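You operate a simulated robot arm through the tools that you are given. There is no shell and no other tool.

The job below is to be done with a simulated robot arm. You get a single attempt, and the scene is never put back.

Task
Undo the silver valve cover's six bolts and lay it on the middle of its stand's shelf.
Fine: the spark plugs stay in the rack; the engine isn't turned.
Where things are to end (x, y in the base frame): silver valve cover within 50 mm of [830, 160].

The check looks at the end state, three seconds after you hand in, the way a careful person would. Anything else that was tipped, shoved, dropped, spilled or broken makes it a failure. A push-on lid holds only when it is set on centred and level and pressed home; a screw cap is set on level and turned clockwise until tight.

Robot
A 7-joint arm with a two-finger parallel gripper, fixed in place. Base frame: the origin is at the foot of the arm, x ahead of it, y to its left, z up. Lengths are in mm, angles in degrees, forces in N, time in s.
Its first joint turns from -166.0 to 166.0 degrees. Payload 4.4 kg.
The tool frame sits at the grasp point between the pads (the TCP): z along the fingers, y along the line on which they close. The tips reach 23 mm beyond it. The gripper opens to 94 mm. The fingers are 38 mm wide and 10 mm thick; the gripper's body (54 by 96 mm) begins 39 mm behind the TCP.
Orientation is that of the tool frame in the base frame, as a unit quaternion [x, y, z, w]. With the fingers straight down and closing along the base's y, the tool's x points along the base's -x, its y along +y and its z along -z.

Tools
- The arm moves only by the tool play_rows. Its argument "steps" is one flat list of numbers, 7 for each row, row after row: the turn, a rotation vector about the base's x, y, z in degrees, then the shift along the base's x, y, z in mm, then the closure in counts, from 0 (fully open) to 255 (shut). In form: [rx, ry, rz, x, y, z, gripper, rx, ry, rz, x, y, z, gripper, ...]. A call has 1 to 20 rows; each row shifts and turns the commanded pose from where the row before left it. Each row takes 0.2 s and may step no farther than 50 mm and 8.6 degrees from the row before; otherwise, or with a gripper value out of range, the whole call is refused. Where a pose cannot be reached the arm comes as near as it can. A force on the tool above 40 N (or 10 N above the force at the start of the call, whichever is more), or a blocked arm, ends the call early, and 0.2 s more pass. Each finger travels about 72 mm/s and halts on what it meets, pressing with about 44 N; the grip force reading is that of the motor and also rises with nothing between the fingers. The clock runs only during rows and for 0.2 s after the last one: add rows that do not move to give the fingers time. The reply holds the time, the measured pose of the TCP, the force on the tool along the base axes, the opening and the grip force, in the units named above and with some noise, with the torque about the TCP (base axes, N m) and any sound that the robot's microphone picked up, and new pictures: "views" is both (left out), scene, wrist or none.
- Cameras (640 x 400 px; columns grow to the right, rows downward): "scene" is fixed at [399.2, -649.3, 1906.4]; the picture's right is [0.43, -0.90, 0.00], its down [-0.67, -0.32, -0.67] and it looks along [0.61, 0.29, -0.74] (base axes); focal length 310 px, centre (320, 200). "wrist" rides on the gripper at [86, 16, -75] in the tool frame; the picture's right is [-0.18, 0.98, 0.00], its down [-0.58, -0.11, -0.81] and it looks along [-0.79, -0.15, 0.59] (tool axes); focal length 243 px, centre (320, 200). There is no depth. A picture from a camera that has moved, and an enlarged one, comes with that camera's place and axes in the base frame and with its lens.
- enlarge(camera, box): a new picture of the part [left, top, right, bottom] of that camera's present view, enlarged. The clock stands still meanwhile.
- hand_in(): hands the job in; it is judged then, once.

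Nothing tells you positions but the pictures and the camera data. Unless the task says otherwise, let go and move clear before handing in.

The tools are called after ">>>" by a JSON object that holds its "api" and its "payload". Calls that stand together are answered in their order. play_rows: Moves the arm, as the interface text tells. Its arguments: {"type":"object","properties":{"steps":{"type":"array","items":{"type":"number"}},"views":{"type":"string","enum":["both","scene","wrist","none"]}},"required":["steps"]} The other tools are called the same way: enlarge (camera, box) takes an enlarged picture of a part of a camera's view; hand_in () hands the job in.

At the start:

```text
t: 0.0
position: [750.2, -171.9, 1538.1]
tool_rot: [0.0, 1.0, 0.0, 0.0]
ft_force: [1.0, 1.2, -0.4]
ft_torque: [0.0, -0.04, -0.06]
gripper_width: 93.9
grasp_force: 0.1
```

scene: 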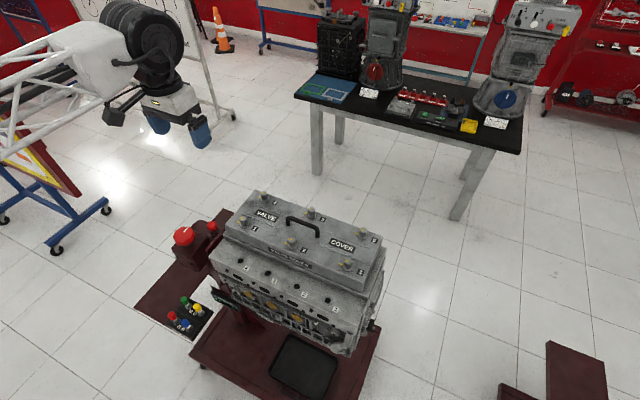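
wrist: 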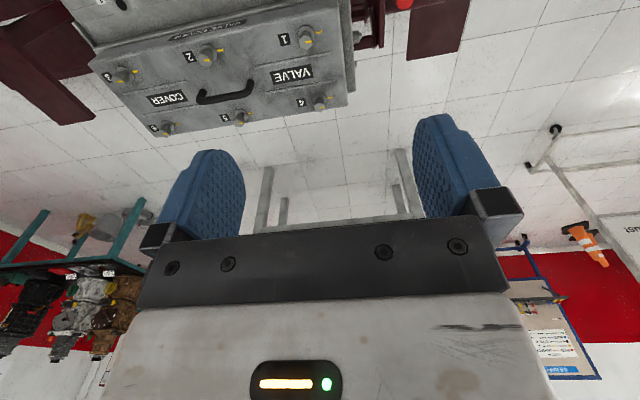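

I see an engine with a silver valve cover held by six numbered bolts, and no obvious stand yet. I'll enlarge the views to find details such as the bolts, numbering and stand shelf.

>>> {"api": "enlarge", "payload": {"camera": "scene", "box": [200, 170, 400, 295]}}

>>> {"api": "enlarge", "payload": {"camera": "scene", "box": [120, 200, 400, 400]}}

>>> {"api": "enlarge", "payload": {"camera": "scene", "box": [280, 0, 600, 200]}}

>>> {"api": "enlarge", "payload": {"camera": "wrist", "box": [80, 0, 400, 200]}}

```text
3.20 times, centred on (300, 232) of scene
camera zoom: at [399.2, -649.3, 1906.4], right [0.43, -0.9, 0.0], down [-0.67, -0.32, -0.67], along [0.61, 0.29, -0.74], focal length 992 px, centre (384, 96)
```

zoom: 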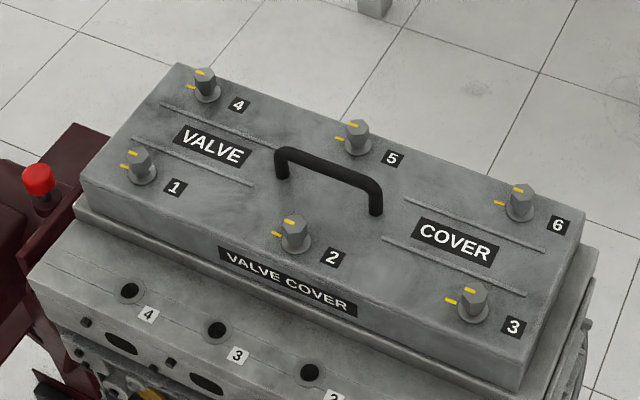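

```text
2.00 times, centred on (260, 300) of scene
camera zoom: at [399.2, -649.3, 1906.4], right [0.43, -0.9, 0.0], down [-0.67, -0.32, -0.67], along [0.61, 0.29, -0.74], focal length 620 px, centre (440, 0)
```

zoom: 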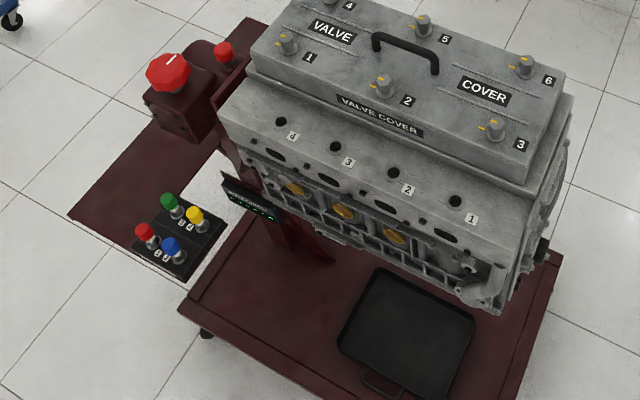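

```text
2.00 times, centred on (440, 100) of scene
camera zoom: at [399.2, -649.3, 1906.4], right [0.43, -0.9, 0.0], down [-0.67, -0.32, -0.67], along [0.61, 0.29, -0.74], focal length 620 px, centre (80, 400)
```

zoom: 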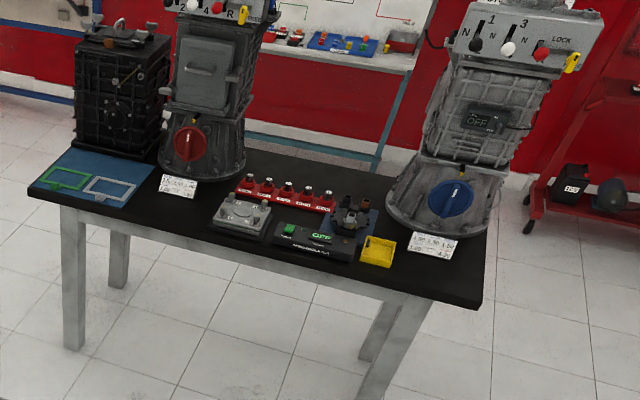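

```text
2.00 times, centred on (240, 100) of wrist
camera zoom: at [662.3, -155.6, 1612.6], right [0.18, 0.98, 0.0], down [0.58, -0.11, 0.81], along [0.79, -0.15, -0.59], focal length 485 px, centre (480, 400)
```

zoom: 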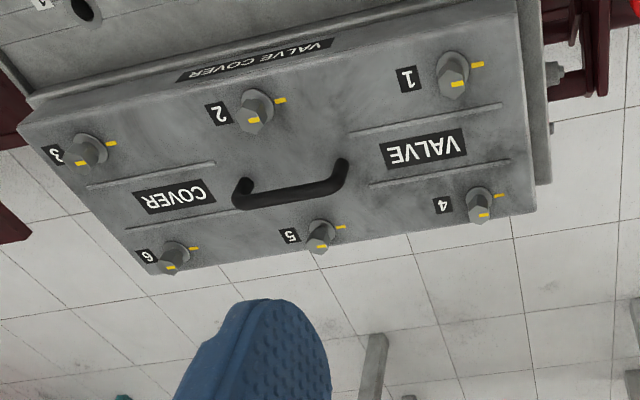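

Triangulating from both cameras, the six bolts sit at x≈812 and 924, y≈-206, -370 and -533, z≈1200, with the handle near (866, -370). The shelf at (830, 160) is unclear, so I'll move the wrist camera over that area to look.

>>> {"api": "play_rows", "payload": {"steps": [0, 0, 0, -20, 40, 0, 0, 0, 0, 0, -20, 40, 0, 0, 0, 0, 0, -20, 40, 0, 0, 0, 0, 0, -20, 40, 0, 0, 0, 0, 0, -20, 40, 0, 0, 0, 0, 0, -20, 40, 0, 0, 0, 0, 0, -20, 40, 0, 0, 0, 0, 0, -20, 40, 0, 0, 0, 0, 0, 0, 0, 0, 0], "views": "both"}}

```text
t: 2.0
position: [586.5, 149.6, 1536.9]
tool_rot: [0.001, 1.0, -0.001, 0.0]
ft_force: [-0.1, 0.4, 1.2]
ft_torque: [-0.02, 0.0, -0.01]
gripper_width: 94.2
grasp_force: 0.0
camera wrist: at [499.3, 164.9, 1612.3], right [0.18, 0.98, 0.0], down [0.58, -0.11, 0.81], along [0.79, -0.15, -0.59], focal length 243 px, centre (320, 200)
```

scene: 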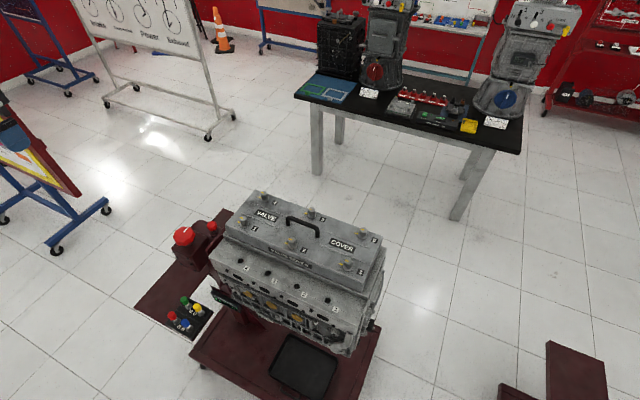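
wrist: 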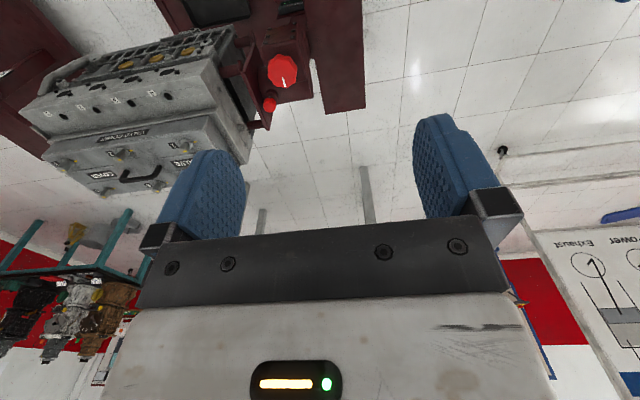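

The maroon plate beside the engine, near (830, 160), is probably the shelf. I'll pitch the wrist camera down to see all of it.

>>> {"api": "play_rows", "payload": {"steps": [0, 8, 0, 0, 0, 0, 0, 0, 8, 0, 0, 0, 0, 0, 0, 8, 0, 0, 0, 0, 0, 0, 8, 0, 0, 0, 0, 0, 0, 0, 0, 0, 0, 0, 0], "views": "both"}}

```text
t: 3.2
position: [589.1, 148.5, 1537.3]
tool_rot: [0.0, 0.985, 0.001, -0.173]
ft_force: [-0.6, 0.5, -0.1]
ft_torque: [0.02, 0.02, 0.02]
gripper_width: 94.2
grasp_force: 0.0
out of reach, approached as far as the arm can: row 3, 4
camera wrist: at [532.4, 164.4, 1637.3], right [0.17, 0.98, -0.06], down [0.82, -0.11, 0.56], along [0.54, -0.15, -0.83], focal length 243 px, centre (320, 200)
```

scene: 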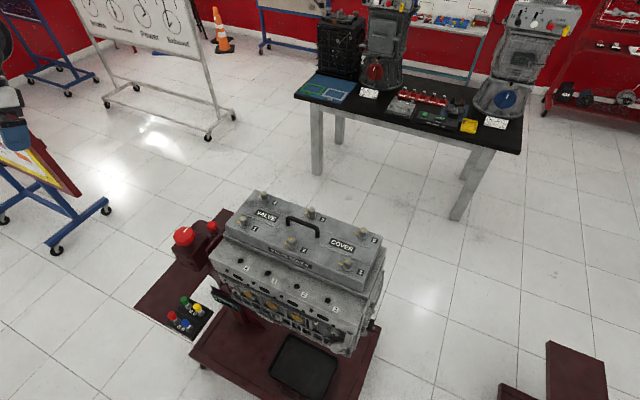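
wrist: 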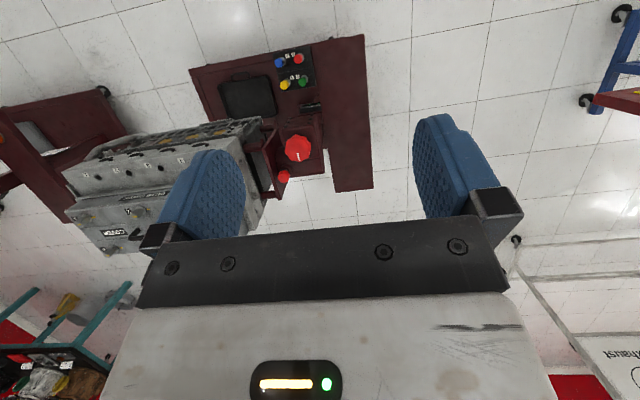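

The shelf is a maroon strip spanning x≈548–1121 and y≈80–246 at z≈700, with its centre near (834, 160). The cover's long axis must therefore be turned to lie along x, so I'm checking the details around the shelf.

>>> {"api": "enlarge", "payload": {"camera": "wrist", "box": [180, 20, 420, 200]}}

>>> {"api": "enlarge", "payload": {"camera": "scene", "box": [130, 195, 290, 320]}}

>>> {"api": "enlarge", "payload": {"camera": "wrist", "box": [40, 100, 280, 260]}}

>>> {"api": "enlarge", "payload": {"camera": "scene", "box": [210, 180, 310, 240]}}

>>> {"api": "enlarge", "payload": {"camera": "scene", "box": [300, 210, 400, 272]}}

```text
2.22 times, centred on (300, 110) of wrist
camera zoom: at [532.4, 164.4, 1637.3], right [0.17, 0.98, -0.06], down [0.82, -0.11, 0.56], along [0.54, -0.15, -0.83], focal length 539 px, centre (364, 400)
```

zoom: 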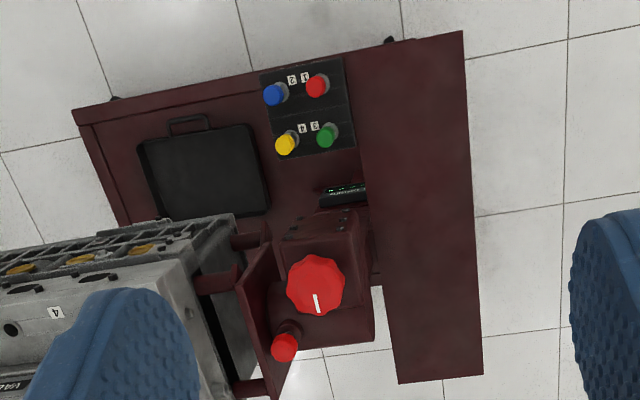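

```text
3.20 times, centred on (210, 258) of scene
camera zoom: at [399.2, -649.3, 1906.4], right [0.43, -0.9, 0.0], down [-0.67, -0.32, -0.67], along [0.61, 0.29, -0.74], focal length 992 px, centre (672, 16)
```

zoom: 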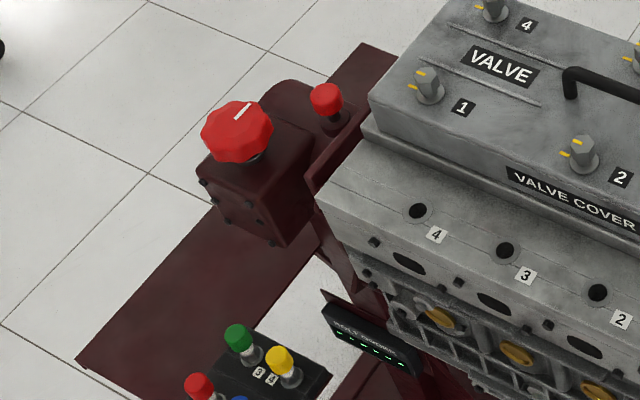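

```text
2.50 times, centred on (160, 180) of wrist
camera zoom: at [532.4, 164.4, 1637.3], right [0.17, 0.98, -0.06], down [0.82, -0.11, 0.56], along [0.54, -0.15, -0.83], focal length 606 px, centre (720, 250)
```

zoom: 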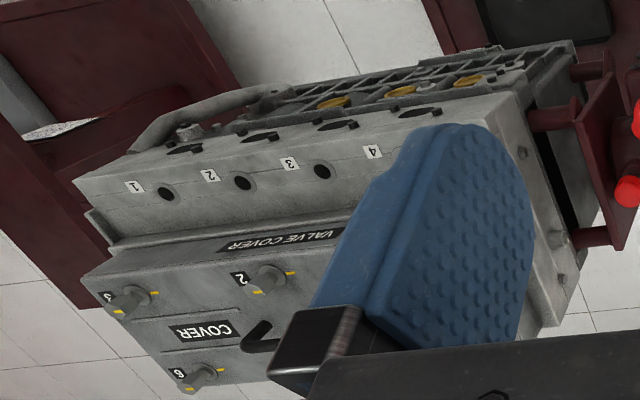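

```text
6.40 times, centred on (260, 210) of scene
camera zoom: at [399.2, -649.3, 1906.4], right [0.43, -0.9, 0.0], down [-0.67, -0.32, -0.67], along [0.61, 0.29, -0.74], focal length 1984 px, centre (704, 136)
```

zoom: 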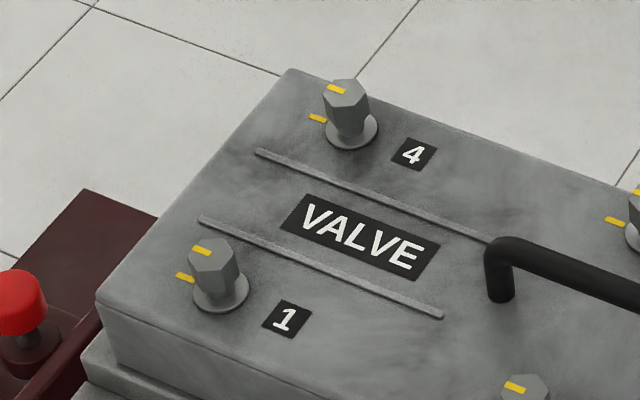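

```text
6.40 times, centred on (350, 241) of scene
camera zoom: at [399.2, -649.3, 1906.4], right [0.43, -0.9, 0.0], down [-0.67, -0.32, -0.67], along [0.61, 0.29, -0.74], focal length 1984 px, centre (128, -62)
```

zoom: 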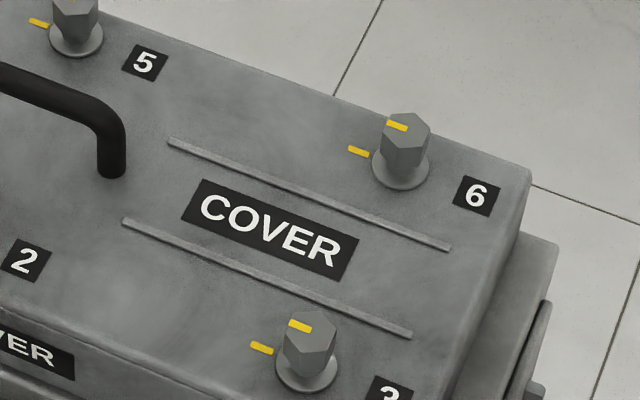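

The bolts carry yellow witness marks, and there is a small panel with green lamps, possibly a bolt monitor. I'll read that panel more closely.

>>> {"api": "enlarge", "payload": {"camera": "scene", "box": [206, 285, 246, 310]}}

>>> {"api": "enlarge", "payload": {"camera": "scene", "box": [150, 285, 214, 340]}}

>>> {"api": "enlarge", "payload": {"camera": "scene", "box": [270, 200, 340, 250]}}

```text
16.00 times, centred on (226, 298) of scene
camera zoom: at [399.2, -649.3, 1906.4], right [0.43, -0.9, 0.0], down [-0.67, -0.32, -0.67], along [0.61, 0.29, -0.74], focal length 4959 px, centre (1824, -1360)
```

zoom: 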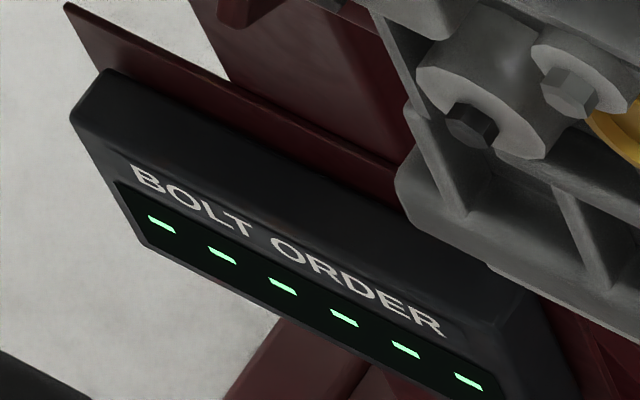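

```text
7.27 times, centred on (182, 312) of scene
camera zoom: at [399.2, -649.3, 1906.4], right [0.43, -0.9, 0.0], down [-0.67, -0.32, -0.67], along [0.61, 0.29, -0.74], focal length 2254 px, centre (1324, -618)
```

zoom: 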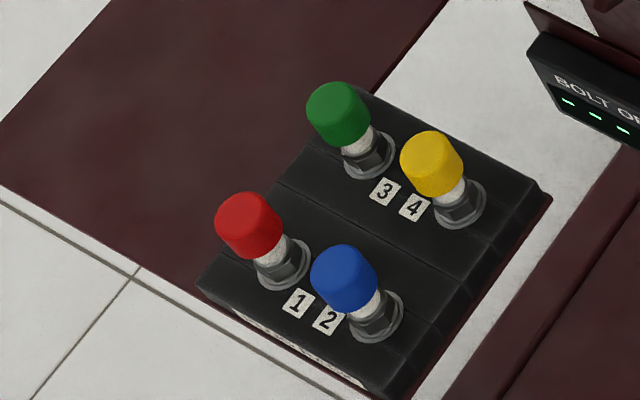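

```text
8.00 times, centred on (305, 225) of scene
camera zoom: at [399.2, -649.3, 1906.4], right [0.43, -0.9, 0.0], down [-0.67, -0.32, -0.67], along [0.61, 0.29, -0.74], focal length 2479 px, centre (440, 0)
```

zoom: 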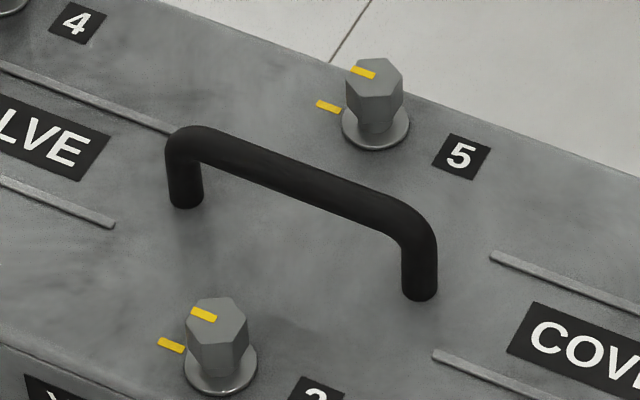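

The display reads "BOLT ORDER" followed by six dashes, and the four coloured parts are spark plugs in their rack. Next I'll zoom on the bolt heads to find the hex orientation and on the cover's edges.

>>> {"api": "enlarge", "payload": {"camera": "scene", "box": [234, 208, 258, 223]}}

>>> {"api": "enlarge", "payload": {"camera": "scene", "box": [280, 232, 304, 247]}}

>>> {"api": "enlarge", "payload": {"camera": "scene", "box": [335, 252, 359, 267]}}

>>> {"api": "enlarge", "payload": {"camera": "scene", "box": [256, 188, 280, 203]}}

>>> {"api": "enlarge", "payload": {"camera": "scene", "box": [300, 203, 324, 218]}}

>>> {"api": "enlarge", "payload": {"camera": "scene", "box": [350, 224, 374, 239]}}

```text
16.00 times, centred on (246, 216) of scene
camera zoom: at [399.2, -649.3, 1906.4], right [0.43, -0.9, 0.0], down [-0.67, -0.32, -0.67], along [0.61, 0.29, -0.74], focal length 4959 px, centre (1504, -48)
```

zoom: 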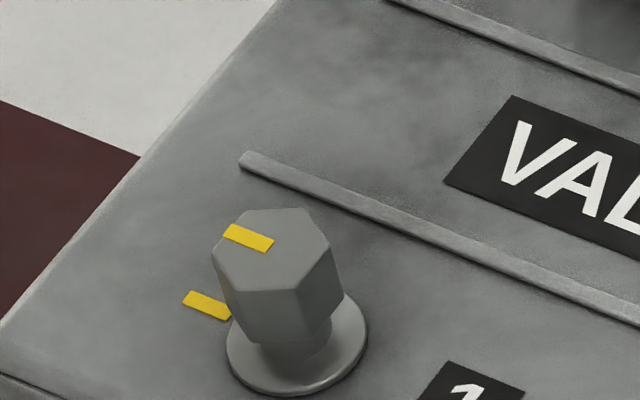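

```text
16.00 times, centred on (292, 240) of scene
camera zoom: at [399.2, -649.3, 1906.4], right [0.43, -0.9, 0.0], down [-0.67, -0.32, -0.67], along [0.61, 0.29, -0.74], focal length 4959 px, centre (768, -432)
```

zoom: 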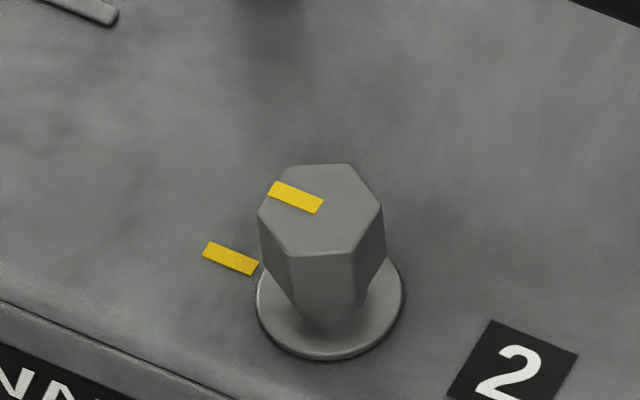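

```text
16.00 times, centred on (347, 260) of scene
camera zoom: at [399.2, -649.3, 1906.4], right [0.43, -0.9, 0.0], down [-0.67, -0.32, -0.67], along [0.61, 0.29, -0.74], focal length 4959 px, centre (-112, -752)
```

zoom: 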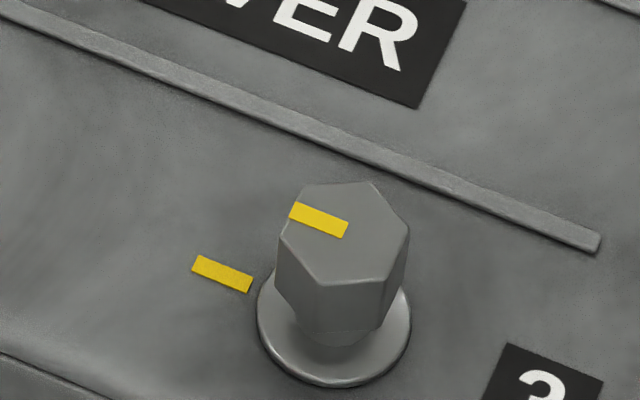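

```text
16.00 times, centred on (268, 196) of scene
camera zoom: at [399.2, -649.3, 1906.4], right [0.43, -0.9, 0.0], down [-0.67, -0.32, -0.67], along [0.61, 0.29, -0.74], focal length 4959 px, centre (1152, 272)
```

zoom: 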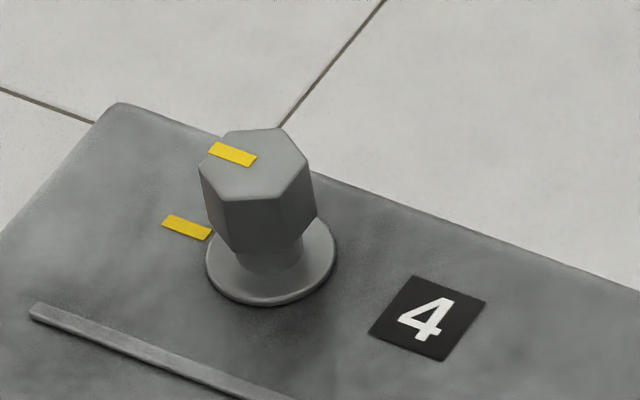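

```text
16.00 times, centred on (312, 210) of scene
camera zoom: at [399.2, -649.3, 1906.4], right [0.43, -0.9, 0.0], down [-0.67, -0.32, -0.67], along [0.61, 0.29, -0.74], focal length 4959 px, centre (448, 32)
```

zoom: 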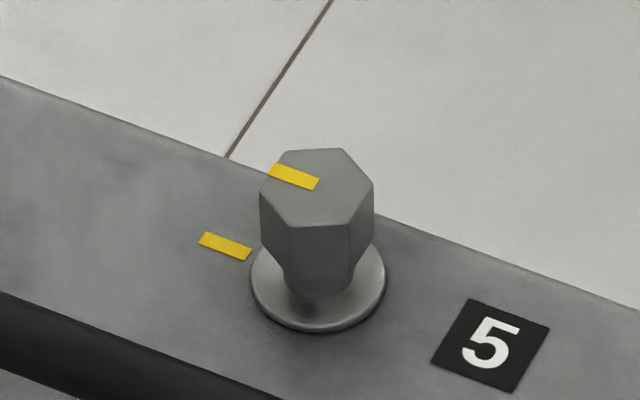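

```text
16.00 times, centred on (362, 232) of scene
camera zoom: at [399.2, -649.3, 1906.4], right [0.43, -0.9, 0.0], down [-0.67, -0.32, -0.67], along [0.61, 0.29, -0.74], focal length 4959 px, centre (-352, -304)
```

zoom: 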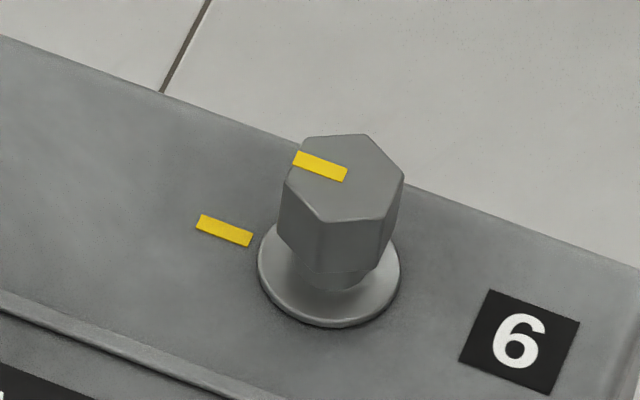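

The hex flats face ±y, in line with the yellow marks, so the default tool yaw grips across the flats. I estimate bolt heads at x≈815 and 931, y≈-200, -367 and -533, with tops near z≈1202. I'll restore the vertical orientation and move above bolt 1.

>>> {"api": "play_rows", "payload": {"steps": [0, -8, 0, 0, 0, 0, 0, 0, -8, 0, 0, 0, 0, 0, 0, -8, 0, 0, 0, 0, 0, 0, -8, 0, 0, 0, 0, 0, 0, 0, 0, 0, 0, 0, 0], "views": "none"}}

```text
t: 4.4
position: [589.8, 149.4, 1537.5]
tool_rot: [-0.001, 0.994, 0.0, 0.105]
ft_force: [0.5, -0.4, 0.8]
ft_torque: [0.05, 0.05, 0.02]
gripper_width: 94.0
grasp_force: 0.0
```

The tool over-rotated back by about 12°, because the earlier turn had been clamped. I'll correct that and move to a spot above bolt 1.

>>> {"api": "play_rows", "payload": {"steps": [0, 6, 0, 0, 0, 0, 0, 0, 6, 0, 0, 0, 0, 0, 0, 0, 0, 22, -35, -24, 0, 0, 0, 0, 22, -35, -24, 0, 0, 0, 0, 22, -35, -24, 0, 0, 0, 0, 22, -35, -24, 0, 0, 0, 0, 22, -35, -24, 0, 0, 0, 0, 22, -35, -24, 0, 0, 0, 0, 22, -35, -24, 0, 0, 0, 0, 22, -35, -24, 0, 0, 0, 0, 22, -35, -24, 0, 0, 0, 0, 22, -35, -24, 0, 0, 0, 0, 0, 0, 0, 0, 0, 0, 0, 0, 0, 0, 0], "views": "both"}}

```text
t: 7.4
position: [810.2, -200.4, 1296.9]
tool_rot: [0.0, 1.0, 0.0, 0.0]
ft_force: [-1.0, 0.2, 0.3]
ft_torque: [0.03, 0.01, -0.01]
gripper_width: 93.9
grasp_force: 0.1
camera wrist: at [721.4, -185.4, 1371.6], right [0.18, 0.98, 0.0], down [0.58, -0.11, 0.81], along [0.79, -0.15, -0.59], focal length 243 px, centre (320, 200)
```

scene: 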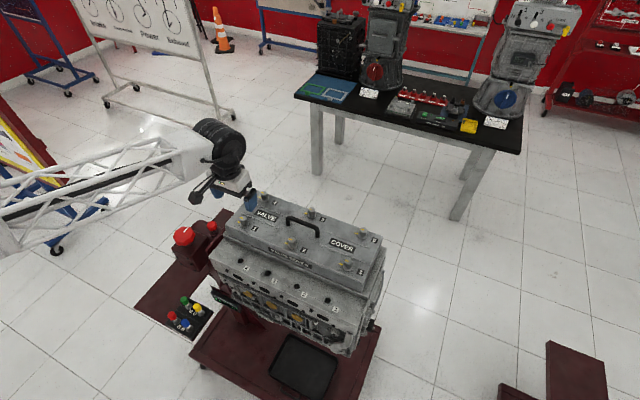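
wrist: 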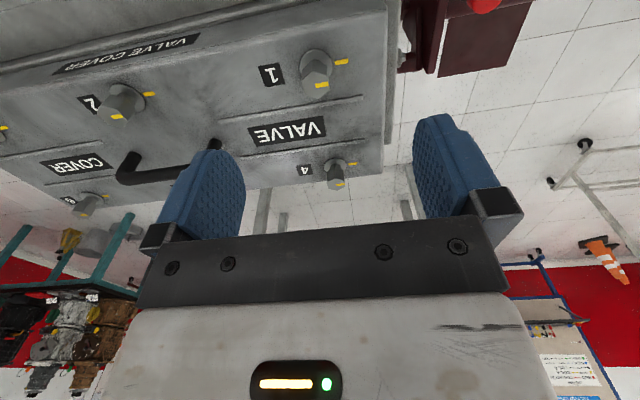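

The tool is now above bolt 1. I'll zoom in through the wrist camera to refine bolt height and position.

>>> {"api": "enlarge", "payload": {"camera": "wrist", "box": [256, 40, 384, 120]}}

>>> {"api": "enlarge", "payload": {"camera": "wrist", "box": [60, 60, 188, 140]}}

>>> {"api": "enlarge", "payload": {"camera": "wrist", "box": [272, 130, 400, 210]}}

>>> {"api": "enlarge", "payload": {"camera": "scene", "box": [200, 160, 280, 240]}}

```text
5.00 times, centred on (320, 80) of wrist
camera zoom: at [721.4, -185.4, 1371.6], right [0.18, 0.98, 0.0], down [0.58, -0.11, 0.81], along [0.79, -0.15, -0.59], focal length 1213 px, centre (320, 800)
```

zoom: 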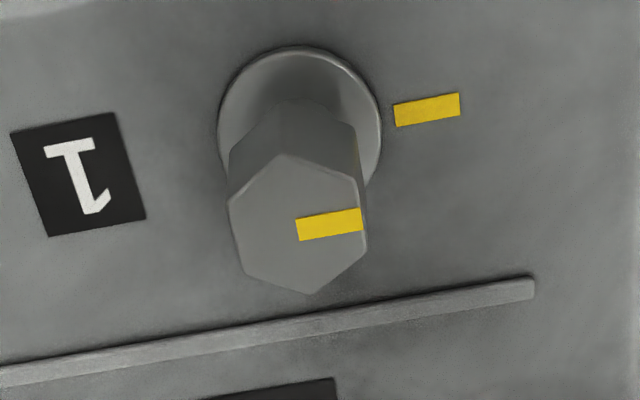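

```text
5.00 times, centred on (124, 100) of wrist
camera zoom: at [721.4, -185.4, 1371.6], right [0.18, 0.98, 0.0], down [0.58, -0.11, 0.81], along [0.79, -0.15, -0.59], focal length 1213 px, centre (1300, 700)
```

zoom: 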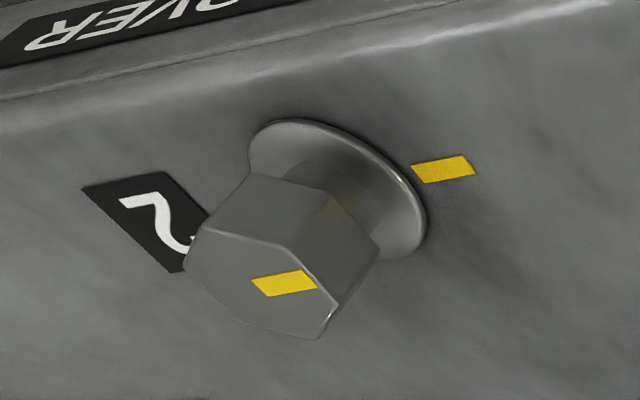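

```text
5.00 times, centred on (336, 170) of wrist
camera zoom: at [721.4, -185.4, 1371.6], right [0.18, 0.98, 0.0], down [0.58, -0.11, 0.81], along [0.79, -0.15, -0.59], focal length 1213 px, centre (240, 350)
```

zoom: 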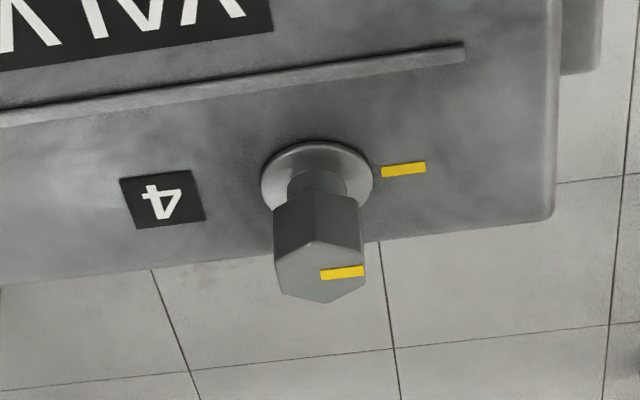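

```text
5.00 times, centred on (240, 200) of scene
camera zoom: at [399.2, -649.3, 1906.4], right [0.43, -0.9, 0.0], down [-0.67, -0.32, -0.67], along [0.61, 0.29, -0.74], focal length 1550 px, centre (720, 200)
```

zoom: 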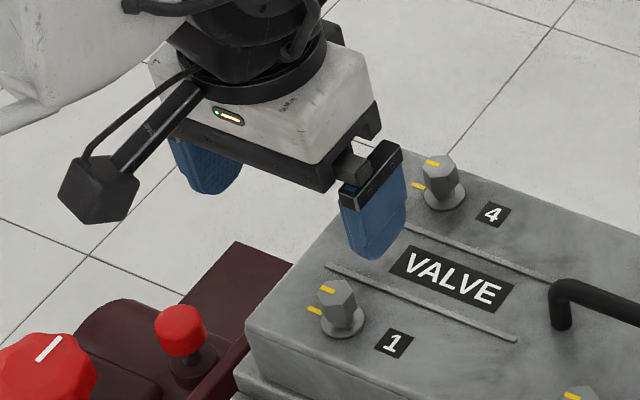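

Refined values put bolt 1's head at (810, -204.5) with its top at z≈1208 and the washer near z≈1178. I'll lower the open gripper around bolt 1 to z≈1207.

>>> {"api": "play_rows", "payload": {"steps": [0, 0, 0, 0, -4, -30, 0, 0, 0, 0, 0, 0, -30, 0, 0, 0, 0, 0, 0, -20, 0, 0, 0, 0, 0, 0, -10, 0, 0, 0, 0, 0, 0, 0, 0], "views": "both"}}

```text
t: 8.6
position: [808.5, -204.1, 1207.5]
tool_rot: [0.0, 1.0, 0.0, 0.0]
ft_force: [0.3, 0.6, 0.8]
ft_torque: [-0.02, -0.02, 0.0]
gripper_width: 93.8
grasp_force: 0.1
camera wrist: at [721.1, -188.6, 1282.1], right [0.18, 0.98, 0.0], down [0.58, -0.11, 0.81], along [0.79, -0.15, -0.59], focal length 243 px, centre (320, 200)
```

scene: 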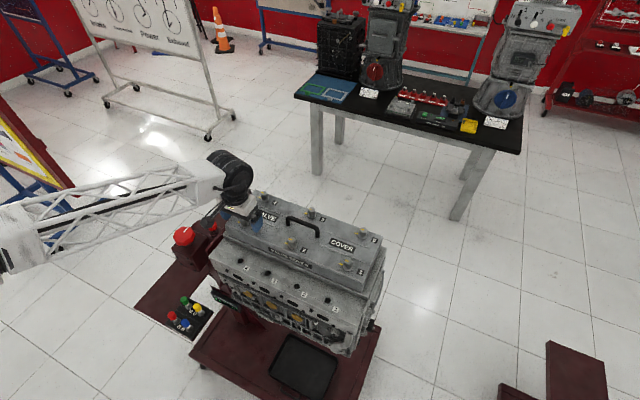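
wrist: 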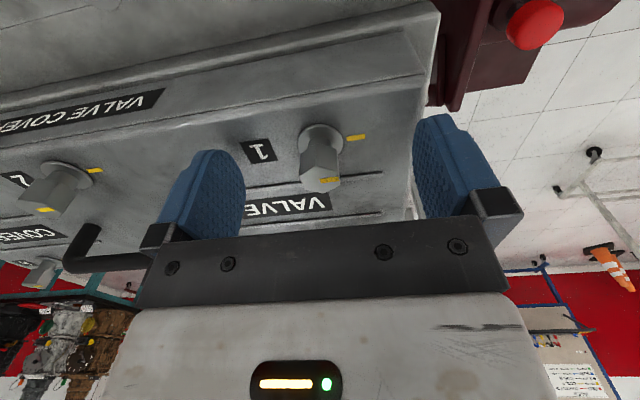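

The bolt head sits exactly at the TCP's image point, so alignment is good. I'll close on it.

>>> {"api": "play_rows", "payload": {"steps": [0, 0, 0, 0, 0, 0, 255, 0, 0, 0, 0, 0, 0, 255, 0, 0, 0, 0, 0, 0, 255, 0, 0, 0, 0, 0, 0, 255, 0, 0, 0, 0, 0, 0, 255], "views": "wrist"}}

```text
t: 9.8
position: [807.4, -205.4, 1207.5]
tool_rot: [0.0, 1.0, -0.001, 0.001]
ft_force: [3.9, -13.6, 0.3]
ft_torque: [-0.18, -0.07, -0.03]
gripper_width: 18.5
grasp_force: 43.8
camera wrist: at [721.2, -189.1, 1282.2], right [0.18, 0.98, 0.0], down [0.58, -0.11, 0.81], along [0.79, -0.15, -0.59], focal length 243 px, centre (320, 200)
```

wrist: 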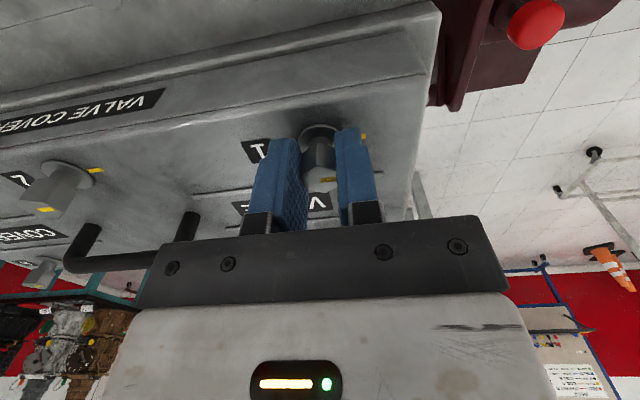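

The gripper holds the head across its flats at 18.5 mm. I'll relieve the small side force and start turning counter-clockwise, which is +z seen from above.

>>> {"api": "play_rows", "payload": {"steps": [0, 0, 0, 0, -1.2, 0, 255, 0, 0, 8, 0, 0, 0, 255, 0, 0, 8, 0, 0, 0, 255, 0, 0, 8, 0, 0, 0, 255, 0, 0, 8, 0, 0, 0, 255, 0, 0, 8, 0, 0, 0, 255, 0, 0, 0, 0, 0, 0, 255], "views": "both"}}

```text
t: 11.4
position: [809.3, -207.0, 1207.7]
tool_rot: [-0.343, 0.939, 0.0, 0.0]
ft_force: [-4.2, -5.5, -0.4]
ft_torque: [-0.16, 0.19, 0.03]
gripper_width: 18.6
grasp_force: 43.7
camera wrist: at [732.4, -250.5, 1282.3], right [-0.49, 0.87, 0.0], down [0.51, 0.29, 0.81], along [0.7, 0.4, -0.59], focal length 243 px, centre (320, 200)
```

scene: 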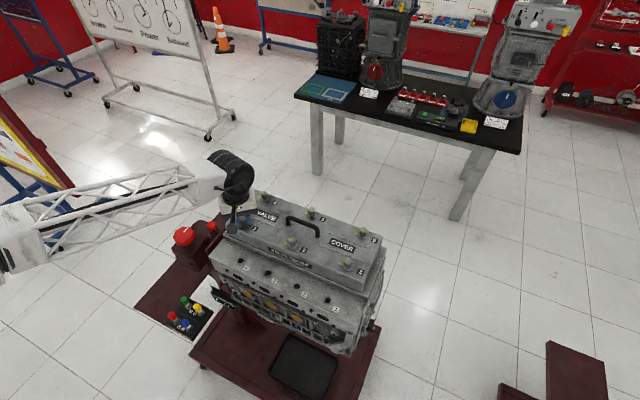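
wrist: 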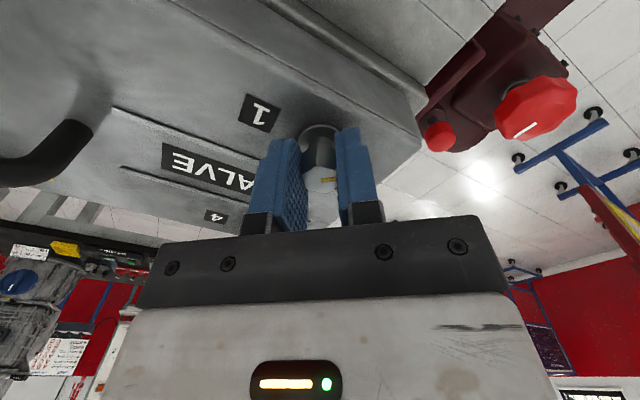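

The bolt turned with the gripper by 40° at low torque. I'll keep turning and watch for the release.

>>> {"api": "play_rows", "payload": {"steps": [0, 0, 8, 0, 0, 0, 255, 0, 0, 8, 0, 0, 0, 255, 0, 0, 8, 0, 0, 0, 255, 0, 0, 8, 0, 0, 0, 255, 0, 0, 8, 0, 0, 0, 255, 0, 0, 8, 0, 0, 0, 255, 0, 0, 8, 0, 0, 0, 255, 0, 0, 8, 0, 0, 0, 255, 0, 0, 8, 0, 0, 0, 255, 0, 0, 8, 0, 0, 0, 255, 0, 0, 0, 0, 0, 0, 255], "views": "both"}}

>>> {"api": "enlarge", "payload": {"camera": "scene", "box": [206, 285, 246, 310]}}

>>> {"api": "enlarge", "payload": {"camera": "wrist", "box": [220, 100, 420, 225]}}

```text
t: 12.7
position: [809.6, -206.5, 1207.8]
tool_rot: [-0.649, 0.76, 0.0, 0.0]
ft_force: [15.4, -5.9, -0.6]
ft_torque: [0.54, -0.36, -0.02]
gripper_width: 18.8
grasp_force: 44.0
stopped in row 6: the force on the tool passed its limit at 42 N (the readings are from after the stop); the commanded pose is now the measured one
camera wrist: at [779.5, -291.0, 1282.2], right [-0.94, 0.34, 0.0], down [0.2, 0.56, 0.81], along [0.27, 0.76, -0.59], focal length 243 px, centre (320, 200)
```

scene: 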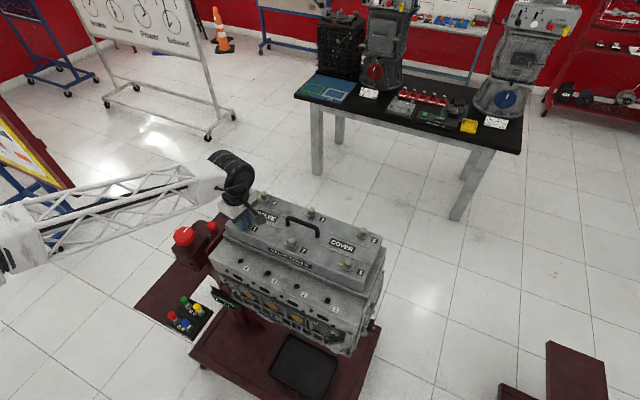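
wrist: 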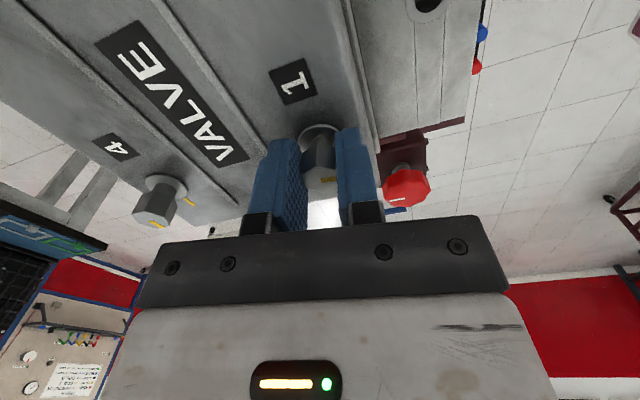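

```text
16.00 times, centred on (226, 298) of scene
camera zoom: at [399.2, -649.3, 1906.4], right [0.43, -0.9, 0.0], down [-0.67, -0.32, -0.67], along [0.61, 0.29, -0.74], focal length 4959 px, centre (1824, -1360)
```

zoom: 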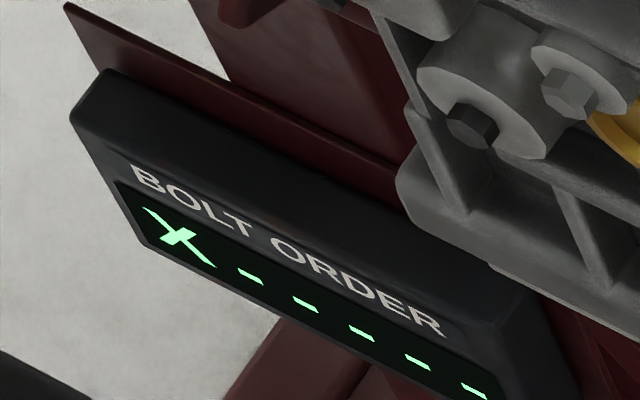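

```text
3.20 times, centred on (320, 162) of wrist
camera zoom: at [779.5, -291.0, 1282.2], right [-0.94, 0.34, 0.0], down [0.2, 0.56, 0.81], along [0.27, 0.76, -0.59], focal length 776 px, centre (320, 320)
```

zoom: 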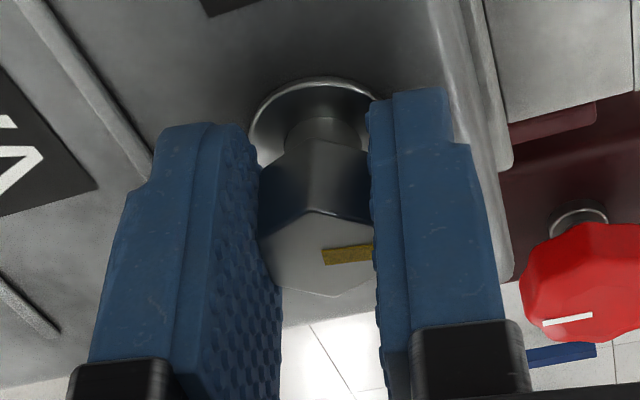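

The display's first dash changed to "X" and the force limit stopped the turn at about 81°. I'll try a little further to see whether that is a stop or just an off-axis strain.

>>> {"api": "play_rows", "payload": {"steps": [0, 0, 0, 0, 0, 0, 255, 0, 0, 5, 0, 0, 0, 255, 0, 0, 0, 0, 0, 0, 255], "views": "wrist"}}

```text
t: 13.5
position: [810.4, -208.0, 1207.1]
tool_rot: [-0.681, 0.732, -0.001, 0.001]
ft_force: [18.7, -9.6, -0.1]
ft_torque: [-0.25, -0.23, -0.08]
gripper_width: 18.8
grasp_force: 44.0
camera wrist: at [787.1, -293.4, 1282.3], right [-0.97, 0.25, 0.0], down [0.15, 0.57, 0.81], along [0.21, 0.78, -0.59], focal length 243 px, centre (320, 200)
```

wrist: 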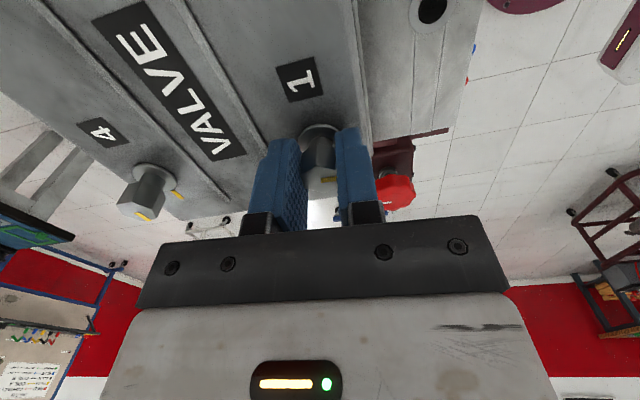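

The bolt still turns freely and only side force builds up, so I'll recentre by following the force and keep turning.

>>> {"api": "play_rows", "payload": {"steps": [0, 0, 0, 1.5, -0.8, 0, 255, 0, 0, 5, 0, 0, 0, 255, 0, 0, 5, 0, 0, 0, 255, 0, 0, 5, 0, 0, 0, 255, 0, 0, 0, 0, 0, 0, 255], "views": "both"}}

>>> {"api": "enlarge", "payload": {"camera": "scene", "box": [206, 285, 246, 310]}}

>>> {"api": "enlarge", "payload": {"camera": "wrist", "box": [220, 100, 420, 225]}}

```text
t: 14.7
position: [812.4, -207.7, 1208.1]
tool_rot: [0.771, -0.637, 0.001, -0.001]
ft_force: [12.4, 9.7, 0.7]
ft_torque: [0.45, -0.18, -0.04]
gripper_width: 18.9
grasp_force: 44.1
camera wrist: at [811.4, -296.4, 1282.4], right [-1.0, -0.01, 0.0], down [0.0, 0.59, 0.81], along [0.0, 0.81, -0.59], focal length 243 px, centre (320, 200)
```

scene: 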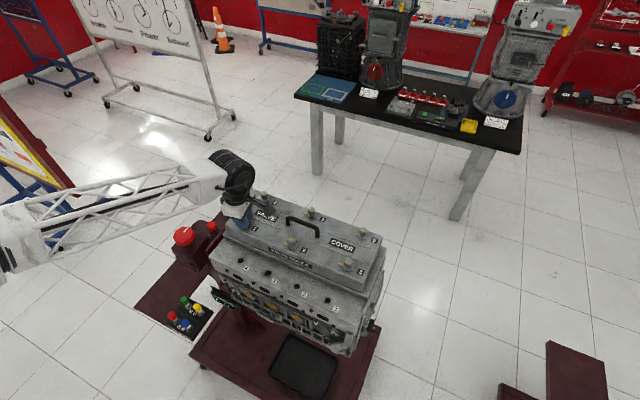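
wrist: 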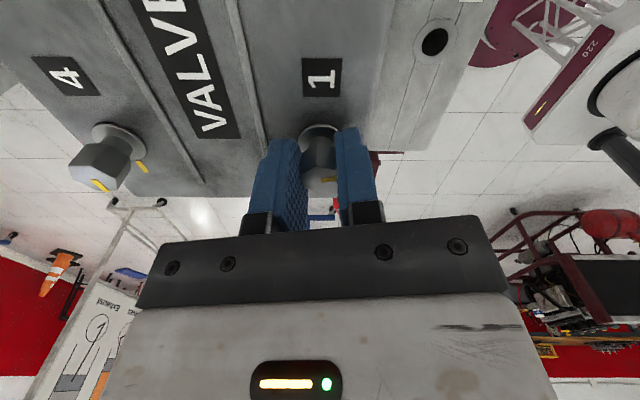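

```text
16.00 times, centred on (226, 298) of scene
camera zoom: at [399.2, -649.3, 1906.4], right [0.43, -0.9, 0.0], down [-0.67, -0.32, -0.67], along [0.61, 0.29, -0.74], focal length 4959 px, centre (1824, -1360)
```

zoom: 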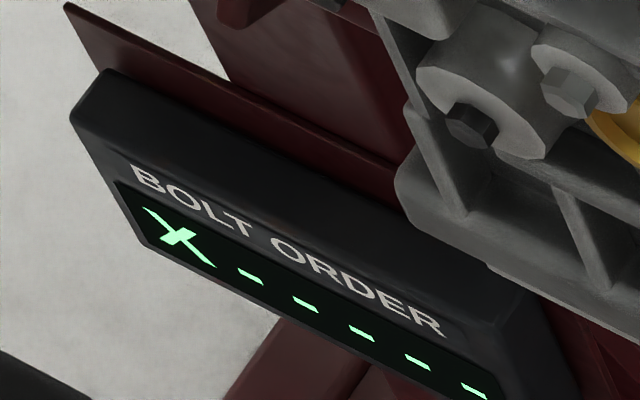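

```text
3.20 times, centred on (320, 162) of wrist
camera zoom: at [811.4, -296.4, 1282.4], right [-1.0, -0.01, 0.0], down [0.0, 0.59, 0.81], along [0.0, 0.81, -0.59], focal length 776 px, centre (320, 320)
```

zoom: 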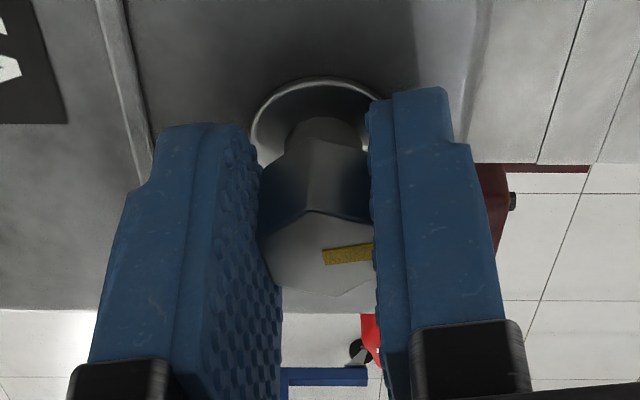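

The bolt keeps turning easily at 101°. I'll recentre and continue counter-clockwise to find how far it goes.

>>> {"api": "play_rows", "payload": {"steps": [0, 0, 0, 1, 0.8, 0, 255, 0, 0, 8, 0, 0, 0, 255, 0, 0, 8, 0, 0, 0, 255, 0, 0, 8, 0, 0, 0, 255, 0, 0, 8, 0, 0, 0, 255, 0, 0, 0, 0, 0, 0, 255], "views": "wrist"}}

```text
t: 16.1
position: [814.1, -207.1, 1208.4]
tool_rot: [0.917, -0.398, 0.001, -0.001]
ft_force: [10.0, 3.5, 0.0]
ft_torque: [-0.67, -0.73, -0.02]
gripper_width: 18.7
grasp_force: 43.6
camera wrist: at [859.3, -282.1, 1282.5], right [-0.84, -0.54, 0.0], down [-0.32, 0.5, 0.81], along [-0.43, 0.68, -0.59], focal length 243 px, centre (320, 200)
```

wrist: 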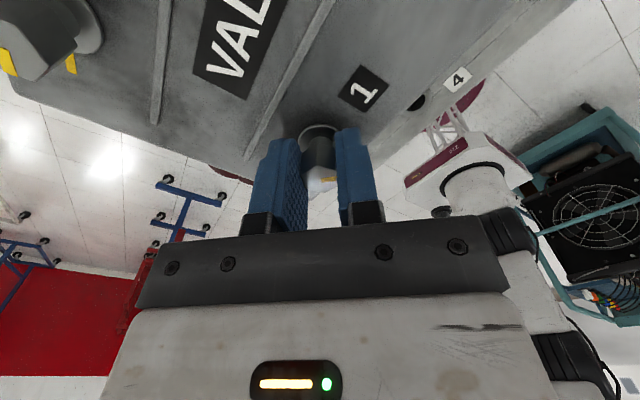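

The turn has reached 133° with no resistance. I'll continue.

>>> {"api": "play_rows", "payload": {"steps": [0, 0, 0, 0.8, 0.3, 0, 255, 0, 0, 8, 0, 0, 0, 255, 0, 0, 8, 0, 0, 0, 255, 0, 0, 8, 0, 0, 0, 255, 0, 0, 8, 0, 0, 0, 255, 0, 0, 0, 0, 0, 0, 255], "views": "wrist"}}

```text
t: 17.2
position: [808.7, -203.6, 1213.6]
tool_rot: [0.981, -0.192, -0.001, 0.004]
ft_force: [3.4, -12.5, -0.9]
ft_torque: [-0.01, 0.23, -0.04]
gripper_width: 18.5
grasp_force: 44.2
out of reach, approached as far as the arm can: row 5
stopped in row 5: the force on the tool passed its limit at 186 N (the readings are from after the stop); the commanded pose is now the measured one
camera wrist: at [882.0, -250.8, 1288.8], right [-0.54, -0.84, 0.01], down [-0.5, 0.33, 0.8], along [-0.68, 0.43, -0.59], focal length 243 px, centre (320, 200)
```

wrist: 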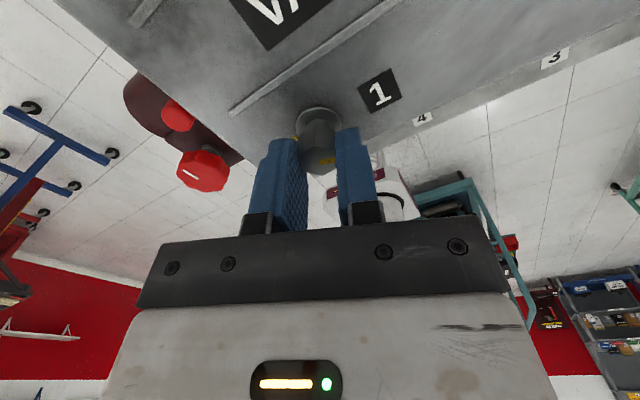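

That hit the wrist's turning limit near 155° with a force spike and the grip slipped up a little. I'll let go and back up to inspect bolt 1.

>>> {"api": "play_rows", "payload": {"steps": [0, 0, 0, 0, 0, 0, 0, 0, 0, 0, 0, 0, 0, 0, 0, 0, 0, 0, 0, 0, 0, 0, 0, 0, 0, 0, 0, 0, 0, 0, 0, 0, 0, 40, 0, 0, 0, -5, 0, 0, 40, 0, 0, 0, 0, 0, 0, 0, 0], "views": "both"}}

>>> {"api": "enlarge", "payload": {"camera": "wrist", "box": [200, 20, 440, 180]}}

>>> {"api": "enlarge", "payload": {"camera": "scene", "box": [220, 180, 300, 230]}}

>>> {"api": "enlarge", "payload": {"camera": "scene", "box": [206, 285, 246, 310]}}

```text
t: 18.8
position: [808.0, -203.2, 1293.5]
tool_rot: [0.972, -0.234, 0.0, 0.004]
ft_force: [0.3, -0.4, -0.5]
ft_torque: [0.0, 0.0, -0.02]
gripper_width: 94.3
grasp_force: 0.1
camera wrist: at [877.0, -256.2, 1369.2], right [-0.61, -0.79, 0.01], down [-0.47, 0.37, 0.8], along [-0.64, 0.49, -0.59], focal length 243 px, centre (320, 200)
```

scene: 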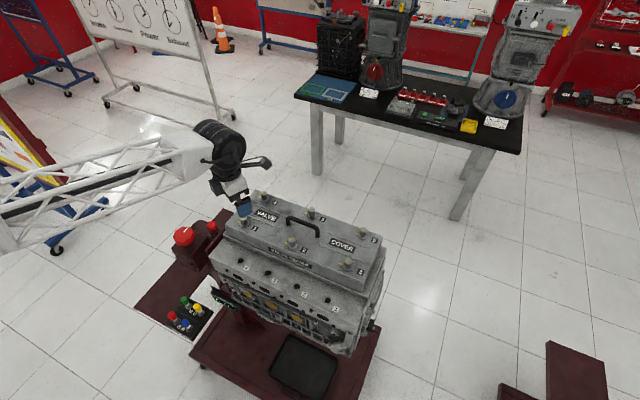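
wrist: 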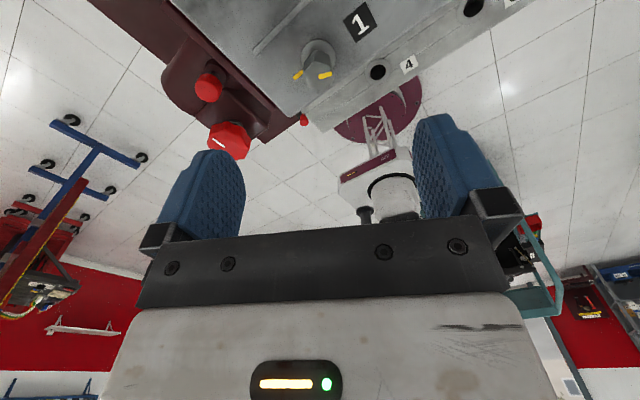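

```text
2.50 times, centred on (320, 100) of wrist
camera zoom: at [877.0, -256.2, 1369.2], right [-0.61, -0.79, 0.01], down [-0.47, 0.37, 0.8], along [-0.64, 0.49, -0.59], focal length 606 px, centre (320, 450)
```

zoom: 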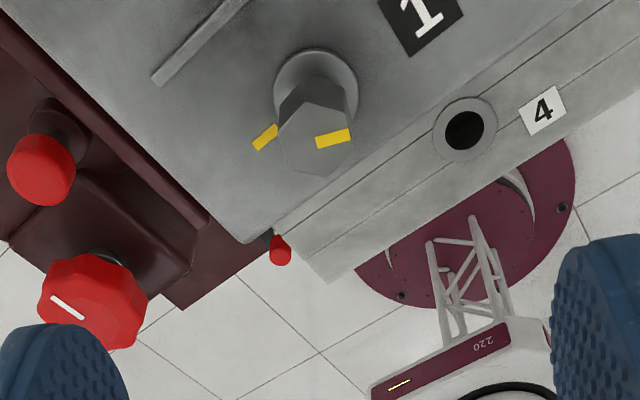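

```text
8.00 times, centred on (260, 205) of scene
camera zoom: at [399.2, -649.3, 1906.4], right [0.43, -0.9, 0.0], down [-0.67, -0.32, -0.67], along [0.61, 0.29, -0.74], focal length 2479 px, centre (800, 160)
```

zoom: 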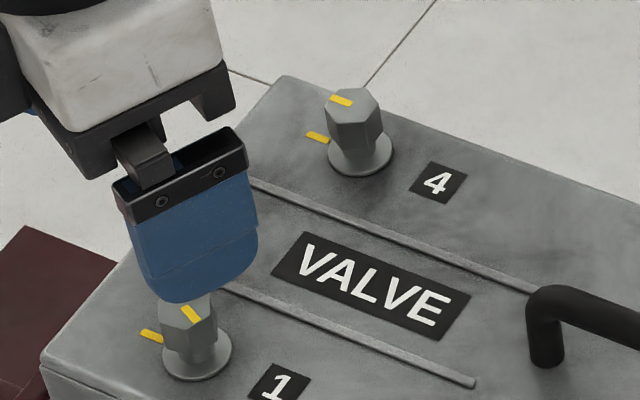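

```text
16.00 times, centred on (226, 298) of scene
camera zoom: at [399.2, -649.3, 1906.4], right [0.43, -0.9, 0.0], down [-0.67, -0.32, -0.67], along [0.61, 0.29, -0.74], focal length 4959 px, centre (1824, -1360)
```

zoom: 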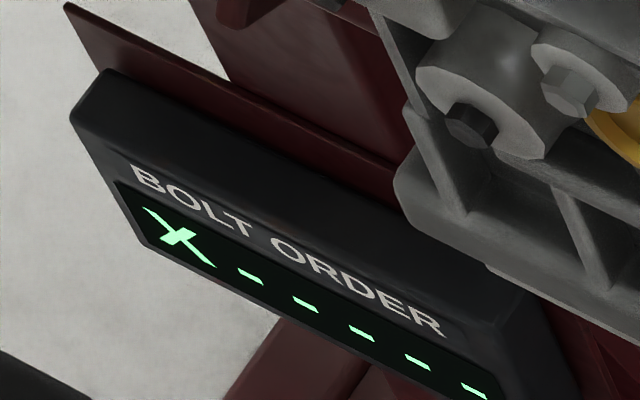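

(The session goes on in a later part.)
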